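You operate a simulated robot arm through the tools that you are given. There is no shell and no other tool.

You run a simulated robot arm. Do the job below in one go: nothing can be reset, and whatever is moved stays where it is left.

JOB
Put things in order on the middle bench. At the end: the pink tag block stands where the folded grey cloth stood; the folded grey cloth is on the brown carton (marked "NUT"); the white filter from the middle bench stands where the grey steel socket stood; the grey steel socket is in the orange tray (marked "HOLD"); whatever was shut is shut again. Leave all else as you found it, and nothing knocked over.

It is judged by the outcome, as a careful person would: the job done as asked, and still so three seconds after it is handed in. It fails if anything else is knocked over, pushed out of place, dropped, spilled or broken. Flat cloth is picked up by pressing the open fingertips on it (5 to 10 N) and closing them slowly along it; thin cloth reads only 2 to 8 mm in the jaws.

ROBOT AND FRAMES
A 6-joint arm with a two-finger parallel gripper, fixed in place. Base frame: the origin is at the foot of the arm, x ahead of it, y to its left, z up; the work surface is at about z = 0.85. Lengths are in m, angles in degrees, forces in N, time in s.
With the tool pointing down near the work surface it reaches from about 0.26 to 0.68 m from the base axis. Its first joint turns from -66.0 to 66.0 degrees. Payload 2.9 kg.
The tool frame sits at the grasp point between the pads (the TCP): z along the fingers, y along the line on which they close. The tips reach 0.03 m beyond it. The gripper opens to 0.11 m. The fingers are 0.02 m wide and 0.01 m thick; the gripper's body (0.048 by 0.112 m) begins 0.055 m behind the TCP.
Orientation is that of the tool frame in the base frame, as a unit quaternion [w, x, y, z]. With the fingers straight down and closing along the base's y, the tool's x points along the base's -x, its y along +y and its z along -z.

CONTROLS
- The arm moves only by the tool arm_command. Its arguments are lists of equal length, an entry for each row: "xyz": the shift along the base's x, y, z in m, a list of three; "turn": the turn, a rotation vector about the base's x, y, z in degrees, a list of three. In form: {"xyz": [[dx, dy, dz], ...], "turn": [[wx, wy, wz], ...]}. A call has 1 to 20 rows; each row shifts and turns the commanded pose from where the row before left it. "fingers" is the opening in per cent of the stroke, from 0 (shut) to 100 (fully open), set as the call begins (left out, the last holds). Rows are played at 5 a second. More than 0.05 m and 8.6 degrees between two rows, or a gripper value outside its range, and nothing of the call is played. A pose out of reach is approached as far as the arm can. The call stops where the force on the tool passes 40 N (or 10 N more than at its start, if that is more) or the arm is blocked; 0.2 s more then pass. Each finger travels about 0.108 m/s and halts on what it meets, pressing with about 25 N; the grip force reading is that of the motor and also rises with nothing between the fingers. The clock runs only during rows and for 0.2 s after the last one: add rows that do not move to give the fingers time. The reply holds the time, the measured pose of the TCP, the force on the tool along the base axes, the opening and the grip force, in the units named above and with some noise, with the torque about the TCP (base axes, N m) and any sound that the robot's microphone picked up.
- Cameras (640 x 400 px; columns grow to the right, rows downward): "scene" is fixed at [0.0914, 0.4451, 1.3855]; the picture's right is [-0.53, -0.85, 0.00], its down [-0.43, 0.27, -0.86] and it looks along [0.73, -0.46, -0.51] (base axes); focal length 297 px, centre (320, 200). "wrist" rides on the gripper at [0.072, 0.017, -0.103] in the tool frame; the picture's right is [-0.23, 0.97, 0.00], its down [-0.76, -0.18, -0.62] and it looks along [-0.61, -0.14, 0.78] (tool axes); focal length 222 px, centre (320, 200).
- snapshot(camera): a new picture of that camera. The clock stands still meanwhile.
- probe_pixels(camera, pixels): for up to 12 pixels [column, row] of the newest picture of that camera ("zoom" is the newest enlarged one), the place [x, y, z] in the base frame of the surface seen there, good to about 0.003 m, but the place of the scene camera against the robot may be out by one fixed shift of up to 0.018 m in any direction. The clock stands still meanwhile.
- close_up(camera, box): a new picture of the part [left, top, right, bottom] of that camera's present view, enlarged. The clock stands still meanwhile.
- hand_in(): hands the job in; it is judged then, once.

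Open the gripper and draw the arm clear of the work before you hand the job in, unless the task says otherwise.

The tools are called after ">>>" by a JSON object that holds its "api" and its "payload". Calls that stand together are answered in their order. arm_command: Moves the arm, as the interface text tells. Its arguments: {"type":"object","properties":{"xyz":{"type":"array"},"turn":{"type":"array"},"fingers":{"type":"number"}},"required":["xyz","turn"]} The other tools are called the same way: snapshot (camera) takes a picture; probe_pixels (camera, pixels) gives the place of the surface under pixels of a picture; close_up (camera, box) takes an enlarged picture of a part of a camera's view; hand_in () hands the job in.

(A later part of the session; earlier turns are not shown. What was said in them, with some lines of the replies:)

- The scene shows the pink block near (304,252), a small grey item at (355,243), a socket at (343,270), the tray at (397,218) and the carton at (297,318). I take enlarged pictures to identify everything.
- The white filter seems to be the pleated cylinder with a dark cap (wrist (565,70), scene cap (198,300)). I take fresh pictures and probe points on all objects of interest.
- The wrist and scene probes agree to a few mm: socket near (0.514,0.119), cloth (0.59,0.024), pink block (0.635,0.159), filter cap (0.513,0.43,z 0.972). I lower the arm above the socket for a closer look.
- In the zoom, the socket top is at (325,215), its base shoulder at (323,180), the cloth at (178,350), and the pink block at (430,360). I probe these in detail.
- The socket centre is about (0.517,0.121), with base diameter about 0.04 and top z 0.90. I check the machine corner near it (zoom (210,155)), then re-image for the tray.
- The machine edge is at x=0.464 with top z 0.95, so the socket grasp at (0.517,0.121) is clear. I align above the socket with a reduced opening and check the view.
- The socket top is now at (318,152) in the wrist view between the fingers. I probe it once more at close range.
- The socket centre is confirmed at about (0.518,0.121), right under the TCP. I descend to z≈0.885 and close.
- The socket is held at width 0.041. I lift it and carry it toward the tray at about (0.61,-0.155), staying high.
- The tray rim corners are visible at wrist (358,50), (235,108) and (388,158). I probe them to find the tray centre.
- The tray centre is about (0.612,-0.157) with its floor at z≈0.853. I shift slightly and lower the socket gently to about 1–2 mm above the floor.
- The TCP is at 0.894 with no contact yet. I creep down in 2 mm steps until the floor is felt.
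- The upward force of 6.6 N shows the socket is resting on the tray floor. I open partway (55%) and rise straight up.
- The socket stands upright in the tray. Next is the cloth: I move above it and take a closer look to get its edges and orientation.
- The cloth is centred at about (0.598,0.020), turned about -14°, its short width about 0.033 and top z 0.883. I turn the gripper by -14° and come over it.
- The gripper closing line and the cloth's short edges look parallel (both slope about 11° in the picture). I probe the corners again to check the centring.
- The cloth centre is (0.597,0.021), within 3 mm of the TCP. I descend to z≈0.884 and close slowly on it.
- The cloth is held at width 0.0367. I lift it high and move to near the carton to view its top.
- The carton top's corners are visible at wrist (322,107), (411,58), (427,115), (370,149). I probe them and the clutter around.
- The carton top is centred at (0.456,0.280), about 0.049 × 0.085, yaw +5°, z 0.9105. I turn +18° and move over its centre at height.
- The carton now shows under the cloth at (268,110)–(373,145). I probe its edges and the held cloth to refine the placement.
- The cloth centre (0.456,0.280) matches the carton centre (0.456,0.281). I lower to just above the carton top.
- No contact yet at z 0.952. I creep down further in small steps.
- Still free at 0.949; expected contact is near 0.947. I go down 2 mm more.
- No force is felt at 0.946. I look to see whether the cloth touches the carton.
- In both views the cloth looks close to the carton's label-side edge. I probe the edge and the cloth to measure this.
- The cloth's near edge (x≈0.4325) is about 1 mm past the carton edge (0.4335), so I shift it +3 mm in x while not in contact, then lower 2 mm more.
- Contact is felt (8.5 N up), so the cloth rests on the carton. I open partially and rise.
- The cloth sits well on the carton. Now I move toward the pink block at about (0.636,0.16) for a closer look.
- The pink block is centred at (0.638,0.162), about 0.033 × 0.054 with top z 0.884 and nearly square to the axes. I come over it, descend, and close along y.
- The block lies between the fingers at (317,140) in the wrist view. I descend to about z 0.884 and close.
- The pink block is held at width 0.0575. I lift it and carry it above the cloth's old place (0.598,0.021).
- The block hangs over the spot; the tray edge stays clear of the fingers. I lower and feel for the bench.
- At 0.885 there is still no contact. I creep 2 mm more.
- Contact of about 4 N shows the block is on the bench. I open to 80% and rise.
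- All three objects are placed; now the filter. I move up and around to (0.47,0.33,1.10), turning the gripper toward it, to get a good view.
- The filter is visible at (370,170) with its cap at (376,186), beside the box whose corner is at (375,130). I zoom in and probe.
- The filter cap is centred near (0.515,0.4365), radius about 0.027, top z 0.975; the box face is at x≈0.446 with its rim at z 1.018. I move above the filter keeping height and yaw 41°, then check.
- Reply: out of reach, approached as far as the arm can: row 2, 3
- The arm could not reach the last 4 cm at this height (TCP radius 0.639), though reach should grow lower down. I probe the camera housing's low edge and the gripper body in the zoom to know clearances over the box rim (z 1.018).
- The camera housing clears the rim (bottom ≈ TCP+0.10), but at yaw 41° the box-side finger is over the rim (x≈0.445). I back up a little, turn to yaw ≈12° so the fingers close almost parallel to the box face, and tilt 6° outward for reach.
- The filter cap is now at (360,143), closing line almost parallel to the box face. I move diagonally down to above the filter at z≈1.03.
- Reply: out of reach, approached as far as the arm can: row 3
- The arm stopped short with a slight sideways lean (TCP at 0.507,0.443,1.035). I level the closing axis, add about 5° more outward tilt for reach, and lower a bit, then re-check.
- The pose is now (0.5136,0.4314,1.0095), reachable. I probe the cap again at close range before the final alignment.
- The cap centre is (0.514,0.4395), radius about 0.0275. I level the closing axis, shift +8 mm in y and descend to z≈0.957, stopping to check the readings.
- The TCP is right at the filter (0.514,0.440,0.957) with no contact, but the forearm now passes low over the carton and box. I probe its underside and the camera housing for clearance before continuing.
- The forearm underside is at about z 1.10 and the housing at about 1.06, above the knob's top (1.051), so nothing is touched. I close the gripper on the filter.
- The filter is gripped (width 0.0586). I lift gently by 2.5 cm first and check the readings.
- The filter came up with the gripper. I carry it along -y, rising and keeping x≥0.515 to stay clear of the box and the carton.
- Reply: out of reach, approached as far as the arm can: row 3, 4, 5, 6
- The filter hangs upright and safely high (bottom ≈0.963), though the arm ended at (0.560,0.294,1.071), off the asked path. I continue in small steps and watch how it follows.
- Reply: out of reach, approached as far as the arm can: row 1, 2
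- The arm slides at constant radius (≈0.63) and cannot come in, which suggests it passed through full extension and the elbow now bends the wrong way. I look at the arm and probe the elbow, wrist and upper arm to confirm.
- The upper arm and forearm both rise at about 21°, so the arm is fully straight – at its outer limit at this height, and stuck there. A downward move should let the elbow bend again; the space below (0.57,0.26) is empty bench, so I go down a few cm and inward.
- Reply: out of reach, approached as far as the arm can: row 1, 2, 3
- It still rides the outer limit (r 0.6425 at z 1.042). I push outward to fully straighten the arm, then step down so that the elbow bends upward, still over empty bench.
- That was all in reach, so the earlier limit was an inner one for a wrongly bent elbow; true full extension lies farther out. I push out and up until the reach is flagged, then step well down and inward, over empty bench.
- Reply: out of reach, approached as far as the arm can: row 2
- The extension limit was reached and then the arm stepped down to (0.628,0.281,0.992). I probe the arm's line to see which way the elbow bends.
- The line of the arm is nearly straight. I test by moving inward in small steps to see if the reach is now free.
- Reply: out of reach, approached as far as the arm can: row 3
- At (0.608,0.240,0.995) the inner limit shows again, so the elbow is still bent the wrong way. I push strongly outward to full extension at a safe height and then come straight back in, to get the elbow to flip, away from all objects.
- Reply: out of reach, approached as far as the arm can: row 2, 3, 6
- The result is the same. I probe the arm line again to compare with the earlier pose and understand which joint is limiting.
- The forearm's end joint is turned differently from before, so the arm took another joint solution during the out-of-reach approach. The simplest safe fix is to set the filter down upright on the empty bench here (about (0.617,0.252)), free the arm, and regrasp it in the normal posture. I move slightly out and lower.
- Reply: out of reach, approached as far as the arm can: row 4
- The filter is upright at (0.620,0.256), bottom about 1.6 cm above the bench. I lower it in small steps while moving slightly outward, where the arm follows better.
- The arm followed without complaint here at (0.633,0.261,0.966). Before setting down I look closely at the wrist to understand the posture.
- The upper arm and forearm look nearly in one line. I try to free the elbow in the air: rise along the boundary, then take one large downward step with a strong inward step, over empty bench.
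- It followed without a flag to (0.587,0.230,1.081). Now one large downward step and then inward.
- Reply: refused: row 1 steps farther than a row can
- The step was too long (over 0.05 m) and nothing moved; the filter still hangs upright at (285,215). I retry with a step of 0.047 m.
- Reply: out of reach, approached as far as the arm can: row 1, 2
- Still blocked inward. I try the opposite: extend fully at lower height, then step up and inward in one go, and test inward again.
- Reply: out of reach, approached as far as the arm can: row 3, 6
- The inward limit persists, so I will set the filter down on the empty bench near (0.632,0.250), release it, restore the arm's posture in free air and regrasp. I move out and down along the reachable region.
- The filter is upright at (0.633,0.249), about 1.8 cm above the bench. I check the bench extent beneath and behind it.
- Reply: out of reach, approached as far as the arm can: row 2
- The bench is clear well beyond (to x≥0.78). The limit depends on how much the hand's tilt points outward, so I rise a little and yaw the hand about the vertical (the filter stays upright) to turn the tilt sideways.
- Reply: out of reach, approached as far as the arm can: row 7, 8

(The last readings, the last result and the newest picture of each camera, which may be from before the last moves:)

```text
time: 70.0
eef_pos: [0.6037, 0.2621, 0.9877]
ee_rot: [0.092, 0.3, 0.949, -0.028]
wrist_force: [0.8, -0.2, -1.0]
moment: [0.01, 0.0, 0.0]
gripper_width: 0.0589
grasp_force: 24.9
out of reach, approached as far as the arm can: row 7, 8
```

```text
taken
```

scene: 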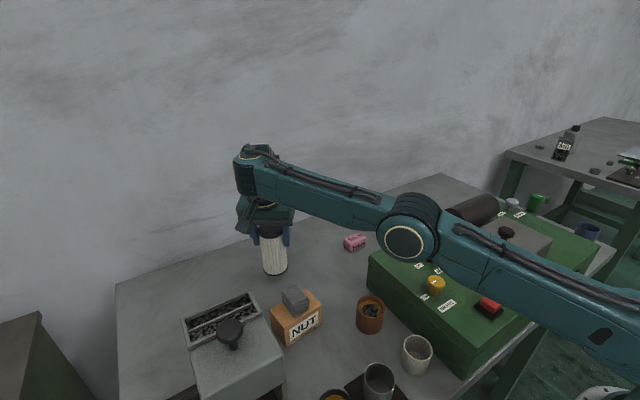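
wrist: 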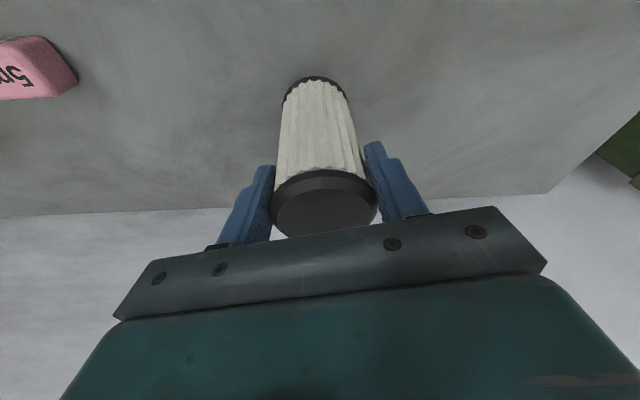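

The reachable range has shifted inward: now at (0.604,0.262,0.988), elbow higher. I test moving inward.

>>> {"api": "arm_command", "payload": {"xyz": [[-0.01, -0.012, 0.005], [-0.012, -0.015, 0.01], [-0.012, -0.015, 0.01], [0, 0, 0]], "turn": [[0, 0, 0], [0, 0, 0], [0, 0, 0], [0, 0, 0]]}}

>>> {"api": "snapshot", "payload": {"camera": "scene"}}

>>> {"api": "snapshot", "payload": {"camera": "wrist"}}

```text
time: 71.0
eef_pos: [0.5889, 0.2273, 1.016]
ee_rot: [0.089, 0.308, 0.947, -0.031]
wrist_force: [-0.5, -0.7, -0.9]
moment: [0.01, 0.04, 0.02]
gripper_width: 0.059
grasp_force: 25.5
out of reach, approached as far as the arm can: row 2, 3
```

```text
taken
```

scene: 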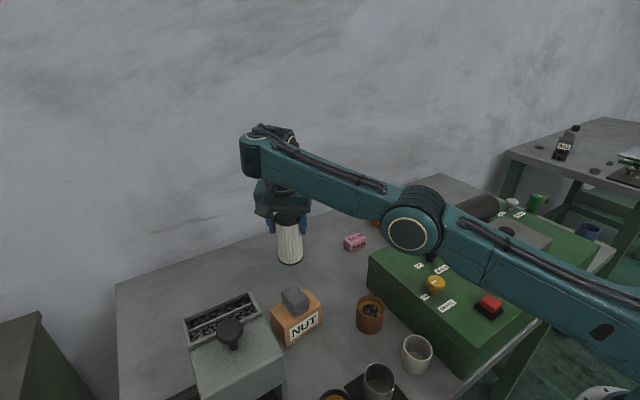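

```text
taken
```

wrist: 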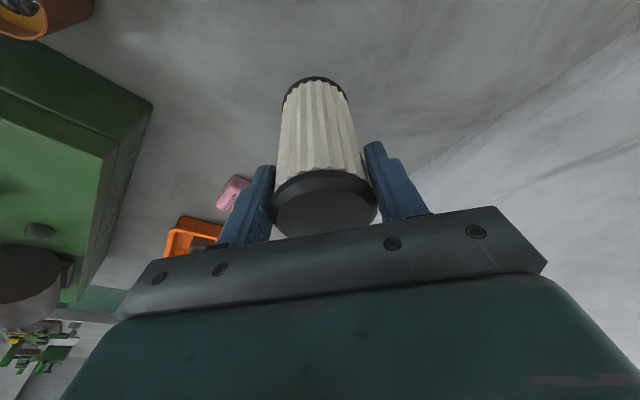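

The inner limit moved in to r≈0.631. I keep yawing the hand in the same direction to turn the tilt inward, which should free the reach further.

>>> {"api": "arm_command", "payload": {"xyz": [[0, 0, 0], [0, 0, 0], [0, 0, 0], [0, 0, 0], [0, 0, 0], [0, 0, 0], [0, 0, 0]], "turn": [[0, 0, -8], [0, 0, -8], [0, 0, -8], [0, 0, -8], [0, 0, -8], [0, 0, -8], [0, 0, 0]]}}

>>> {"api": "snapshot", "payload": {"camera": "scene"}}

```text
time: 72.6
eef_pos: [0.544, 0.2579, 0.9999]
ee_rot: [0.07, 0.668, 0.738, -0.065]
wrist_force: [0.1, -0.9, -1.9]
moment: [0.01, 0.01, -0.01]
gripper_width: 0.0587
grasp_force: 24.9
out of reach, approached as far as the arm can: row 3, 4, 5, 6
```

```text
taken
```

scene: 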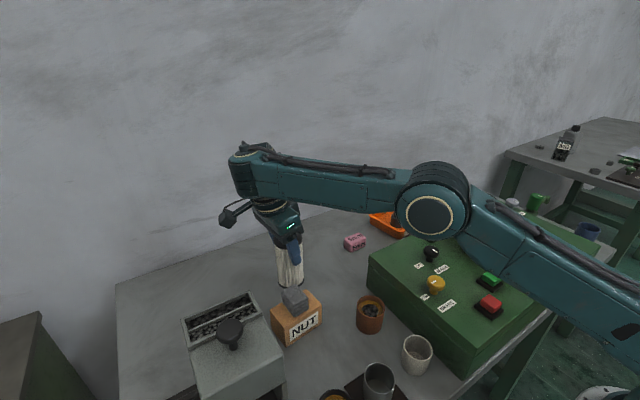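

The position drifted inward to (0.544,0.258,1.0), still clear of the carton (edge x 0.486), and the elbow is clearly bending up now. I raise the filter and move away from the carton toward -y.

>>> {"api": "arm_command", "payload": {"xyz": [[0.005, -0.005, 0.02], [0, -0.015, 0.02], [0, -0.02, 0.01], [0, 0, 0]], "turn": [[0, 0, 0], [0, 0, 0], [0, 0, 0], [0, 0, 0]]}}

>>> {"api": "snapshot", "payload": {"camera": "scene"}}

```text
time: 73.6
eef_pos: [0.5385, 0.2203, 1.0343]
ee_rot: [0.071, 0.667, 0.739, -0.064]
wrist_force: [-0.9, 0.6, -1.3]
moment: [0.01, 0.02, 0.04]
gripper_width: 0.0589
grasp_force: 25.0
out of reach, approached as far as the arm can: row 1, 2
```

```text
taken
```

scene: 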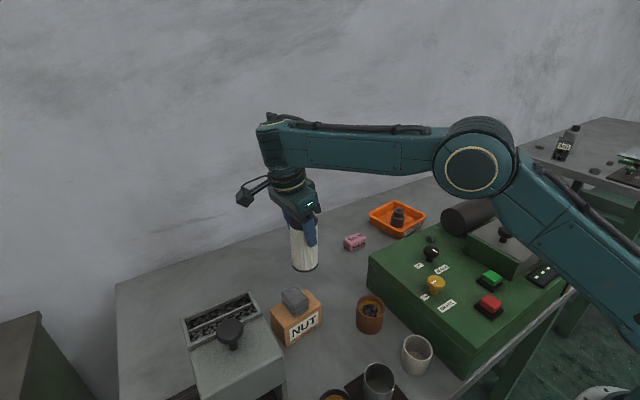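

The elbow is up now and the last row was reached. I continue toward the socket's spot in small steps.

>>> {"api": "arm_command", "payload": {"xyz": [[-0.003, -0.02, 0.01], [-0.003, -0.02, 0.01], [-0.003, -0.02, 0], [0, 0, 0]], "turn": [[0, 0, 0], [0, 0, 0], [0, 0, 0], [0, 0, 0]]}}

>>> {"api": "snapshot", "payload": {"camera": "scene"}}

```text
time: 74.6
eef_pos: [0.5305, 0.1612, 1.0556]
ee_rot: [0.071, 0.666, 0.74, -0.064]
wrist_force: [-0.4, 0.1, -0.9]
moment: [0.04, -0.01, 0.04]
gripper_width: 0.0588
grasp_force: 25.1
```

```text
taken
```

scene: 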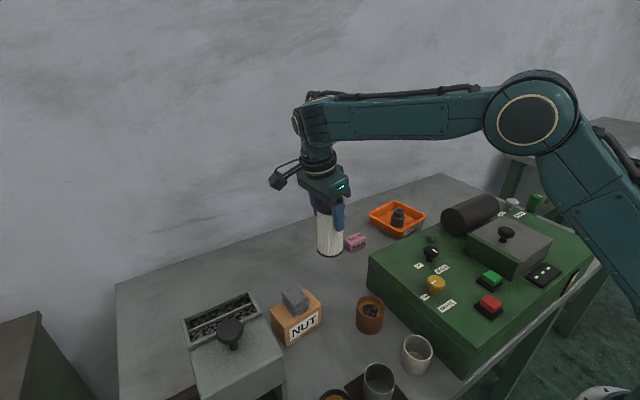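

The arm is back in its normal elbow-up posture at (0.5305,0.161,1.056), and the orientation shows the filter still exactly upright in the grip. I move over the socket's spot (0.518,0.121) and check by pictures.

>>> {"api": "arm_command", "payload": {"xyz": [[-0.006, -0.02, 0], [-0.0065, -0.02, 0], [0, 0, -0.02], [0, 0, 0], [0, 0, 0]], "turn": [[0, 0, 0], [0, 0, 0], [0, 0, 0], [0, 0, 0], [0, 0, 0]]}}

>>> {"api": "snapshot", "payload": {"camera": "wrist"}}

>>> {"api": "close_up", "payload": {"camera": "scene", "box": [260, 130, 420, 300]}}

```text
time: 75.8
eef_pos: [0.5175, 0.1216, 1.0354]
ee_rot: [0.072, 0.667, 0.739, -0.064]
wrist_force: [-0.2, -0.2, -1.3]
moment: [0.03, -0.01, 0.01]
gripper_width: 0.0587
grasp_force: 25.0
```

```text
taken
```

wrist: 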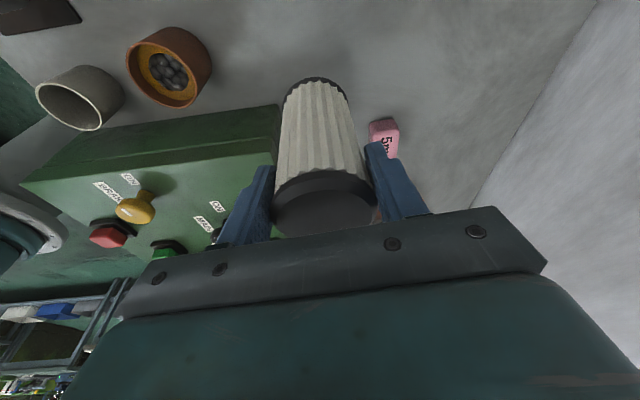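

```text
2.35 times, centred on (340, 215) of scene
```

zoom: 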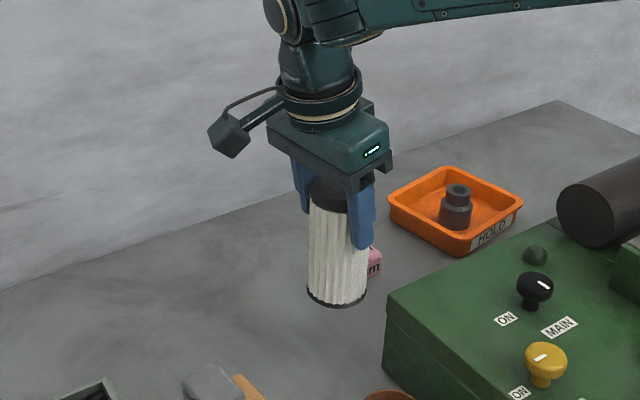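

The filter hangs upright over the spot (TCP 0.5175,0.1216), clear of the machine and the pink block. I lower it to about 4 mm above the bench.

>>> {"api": "arm_command", "payload": {"xyz": [[0, 0, -0.02], [0, 0, -0.02], [0, 0, -0.02], [0, 0, -0.01], [0, 0, 0], [0, 0, 0]], "turn": [[0, 0, 0], [0, 0, 0], [0, 0, 0], [0, 0, 0], [0, 0, 0], [0, 0, 0]]}}

>>> {"api": "snapshot", "payload": {"camera": "wrist"}}

>>> {"api": "close_up", "payload": {"camera": "scene", "box": [280, 180, 420, 310]}}

```text
time: 77.2
eef_pos: [0.5161, 0.1218, 0.965]
ee_rot: [0.072, 0.667, 0.739, -0.064]
wrist_force: [-0.1, 0.7, -0.9]
moment: [-0.01, 0.02, 0.02]
gripper_width: 0.0589
grasp_force: 25.5
```

```text
taken
```

wrist: 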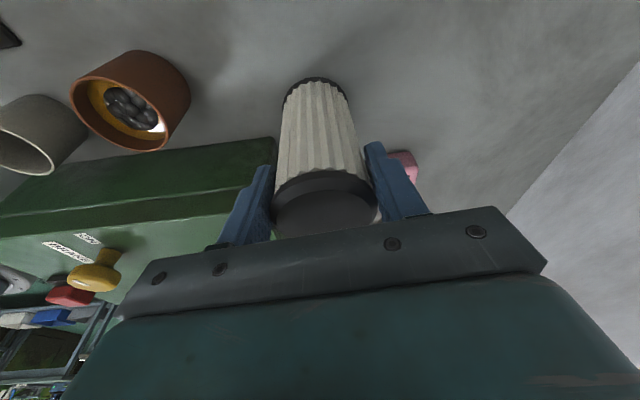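

```text
3.08 times, centred on (350, 245) of scene
```

zoom: 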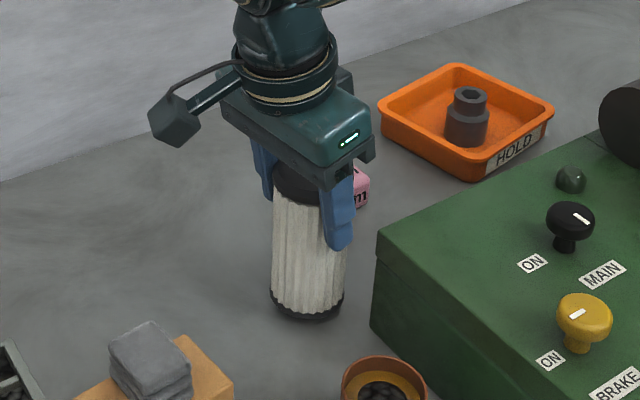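

The filter is about 6 mm above the bench. I creep down until contact.

>>> {"api": "arm_command", "payload": {"xyz": [[0.001, 0, -0.002], [0, 0, -0.002], [0, 0, 0]], "turn": [[0, 0, 0], [0, 0, 0], [0, 0, 0]]}}

>>> {"api": "arm_command", "payload": {"xyz": [[0, 0, -0.001], [0, 0, -0.001], [0, 0, 0]], "turn": [[0, 0, 0], [0, 0, 0], [0, 0, 0]]}}

```text
time: 78.0
eef_pos: [0.5181, 0.122, 0.9623]
ee_rot: [0.072, 0.667, 0.739, -0.064]
wrist_force: [-0.1, 0.0, -0.6]
moment: [0.02, 0.02, -0.01]
gripper_width: 0.0587
grasp_force: 25.3
```

```text
time: 78.8
eef_pos: [0.5185, 0.1225, 0.9588]
ee_rot: [0.071, 0.667, 0.739, -0.064]
wrist_force: [0.8, -0.3, -1.4]
moment: [-0.01, -0.03, -0.02]
gripper_width: 0.0586
grasp_force: 25.6
```

No contact yet; I creep 1–2 mm more.

>>> {"api": "arm_command", "payload": {"xyz": [[0, 0, -0.001], [0, 0, -0.0005], [0, 0, 0]], "turn": [[0, 0, 0], [0, 0, 0], [0, 0, 0]]}}

```text
time: 79.6
eef_pos: [0.5191, 0.1212, 0.9582]
ee_rot: [0.071, 0.667, 0.739, -0.064]
wrist_force: [-1.4, -0.8, 0.6]
moment: [0.01, 0.02, 0.02]
gripper_width: 0.0586
grasp_force: 25.3
```

The force is changing from -1.2 to +0.6, so the base is just touching. I go half a millimetre more to be sure.

>>> {"api": "arm_command", "payload": {"xyz": [[0, 0, -0.0007], [0, 0, 0]], "turn": [[0, 0, 0], [0, 0, 0]]}}

```text
time: 80.2
eef_pos: [0.5195, 0.1214, 0.9574]
ee_rot: [0.072, 0.666, 0.739, -0.064]
wrist_force: [-2.1, 0.0, 5.1]
moment: [-0.01, 0.08, 0.0]
gripper_width: 0.0589
grasp_force: 24.5
```

Contact of 5 N: the filter stands on the bench. I open moderately (68%) and check before rising.

>>> {"api": "arm_command", "payload": {"xyz": [[0, 0, 0.0007], [0, 0, 0], [0, 0, 0]], "turn": [[0, 0, 0], [0, 0, 0], [0, 0, 0]], "fingers": 68}}

>>> {"api": "snapshot", "payload": {"camera": "wrist"}}

```text
time: 81.0
eef_pos: [0.5197, 0.1227, 0.9581]
ee_rot: [0.071, 0.666, 0.739, -0.065]
wrist_force: [0.2, 0.4, 0.4]
moment: [0.0, 0.04, 0.02]
gripper_width: 0.0749
grasp_force: 0.0
```

```text
taken
```

wrist: 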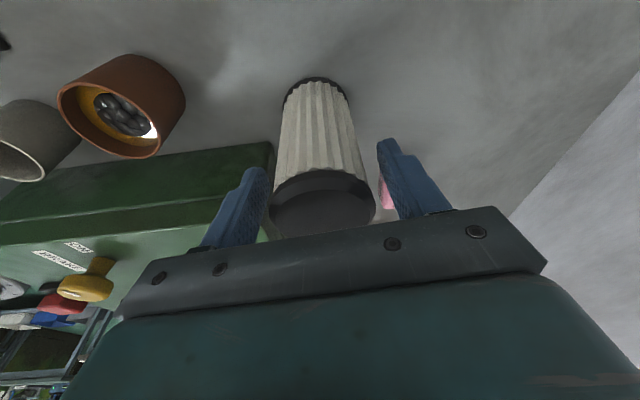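

The filter stands free with both fingers clear. I rise straight up.

>>> {"api": "arm_command", "payload": {"xyz": [[0, 0, 0.01], [0, 0, 0.02], [0, 0, 0.03], [0, 0, 0.04], [0, 0, 0.04], [0, 0, 0.03], [0, 0, 0]], "turn": [[0, 0, 0], [0, 0, 0], [0, 0, 0], [0, 0, 0], [0, 0, 0], [0, 0, 0], [0, 0, 0]]}}

>>> {"api": "snapshot", "payload": {"camera": "wrist"}}

>>> {"api": "snapshot", "payload": {"camera": "scene"}}

```text
time: 82.6
eef_pos: [0.5194, 0.1228, 1.118]
ee_rot: [0.07, 0.666, 0.74, -0.063]
wrist_force: [-0.2, -0.4, 0.0]
moment: [-0.03, 0.03, 0.01]
gripper_width: 0.0747
grasp_force: 0.1
out of reach, approached as far as the arm can: row 6
```

```text
taken
```

wrist: 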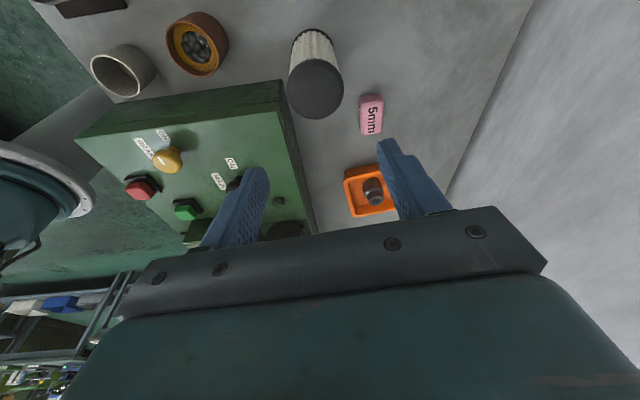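

```text
taken
```

scene: 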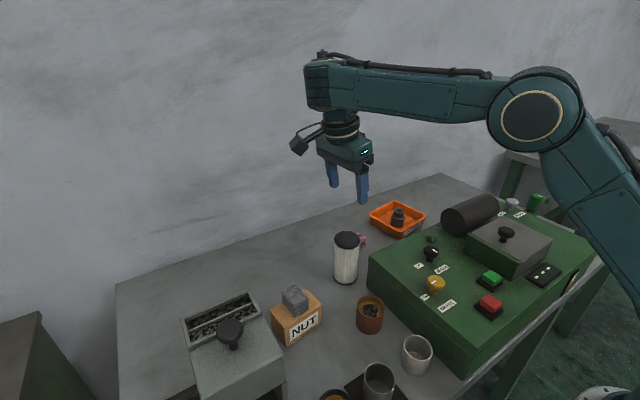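

The filter stands upright on the socket's spot at scene (346,258). I probe the final positions of the filter and the pink block, and look at close-ups.

>>> {"api": "probe_pixels", "payload": {"camera": "wrist", "pixels": [[290, 90], [342, 88], [315, 63], [316, 115], [316, 88], [372, 97], [372, 133], [362, 115], [381, 115], [373, 190]]}}

>>> {"api": "close_up", "payload": {"camera": "scene", "box": [260, 190, 440, 340]}}

>>> {"api": "close_up", "payload": {"camera": "scene", "box": [160, 270, 460, 400]}}

```text
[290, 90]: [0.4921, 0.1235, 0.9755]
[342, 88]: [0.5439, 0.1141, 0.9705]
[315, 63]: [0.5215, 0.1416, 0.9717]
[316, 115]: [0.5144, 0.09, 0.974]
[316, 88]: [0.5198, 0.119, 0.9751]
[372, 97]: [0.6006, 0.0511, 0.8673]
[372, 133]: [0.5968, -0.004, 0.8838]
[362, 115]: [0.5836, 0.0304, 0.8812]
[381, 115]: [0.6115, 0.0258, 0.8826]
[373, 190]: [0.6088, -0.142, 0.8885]
```

```text
2.67 times, centred on (350, 265) of scene
```

zoom: 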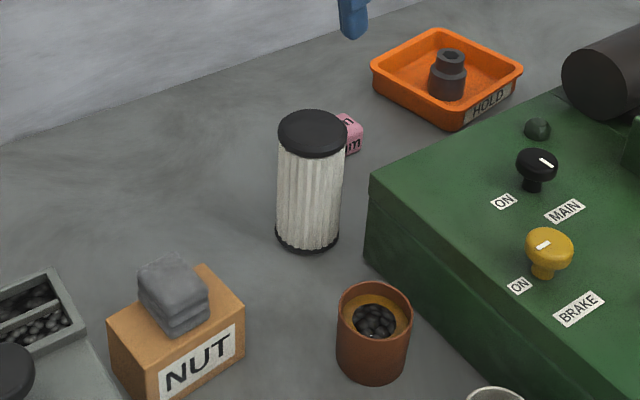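

```text
2.13 times, centred on (310, 335) of scene
```

zoom: 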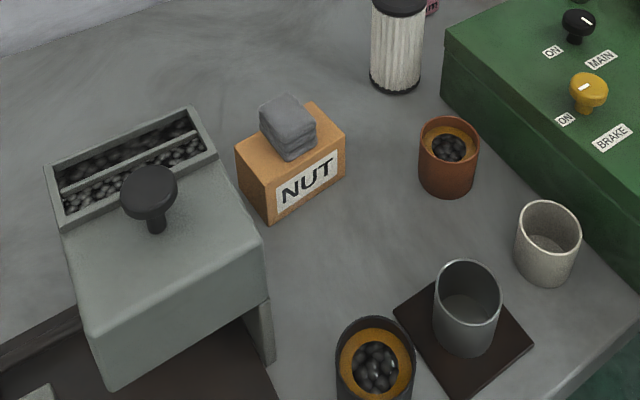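

Filter centre is (0.518,0.118), pink centre (0.597,0.022), and all else looks as at the start. I open the gripper fully and draw the arm back a little from above the filter.

>>> {"api": "arm_command", "payload": {"xyz": [[-0.015, 0, 0], [-0.015, 0, 0], [-0.015, 0, 0], [0, 0, 0], [0, 0, 0]], "turn": [[0, 0, 0], [0, 0, 0], [0, 0, 0], [0, 0, 0], [0, 0, 0]], "fingers": 100}}

>>> {"api": "snapshot", "payload": {"camera": "scene"}}

```text
time: 83.8
eef_pos: [0.4724, 0.1203, 1.1173]
ee_rot: [0.071, 0.667, 0.739, -0.064]
wrist_force: [-0.2, 0.2, 0.1]
moment: [0.03, 0.03, 0.01]
gripper_width: 0.1099
grasp_force: 0.0
```

```text
taken
```

scene: 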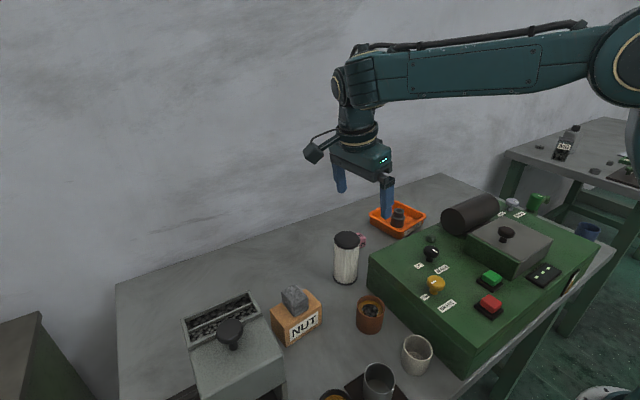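

The last picture shows the filter upright at (346,258), the cloth on the carton at (295,298), the socket in the tray at (398,217) and the pink block behind the filter. Nothing was opened, and the arm is clear with the gripper open, so I hand in.

>>> {"api": "hand_in", "payload": {}}

```text
The job is handed in.
```

All four moves on the middle bench are done and handed in. My last pictures show nothing knocked over or pushed out of place.

| Item | Where it is now |
|---|---|
| Pink tag block | Stands where the folded grey cloth stood, within a few millimetres |
| Folded grey cloth | Flat on top of the "NUT" carton |
| White filter | Upright where the steel socket stood, within a few millimetres |
| Grey steel socket | Upright in the "HOLD" tray |

Nothing shut had to be opened, so there was nothing to shut again. The gripper is open and the arm is drawn clear.

The filter took the longest. Reaching for it near the edge of the arm's range left the arm in an awkward posture, so I moved it about over empty bench until it came free. It stayed firmly in the grip throughout and passed about 3 cm from the carton without touching it.
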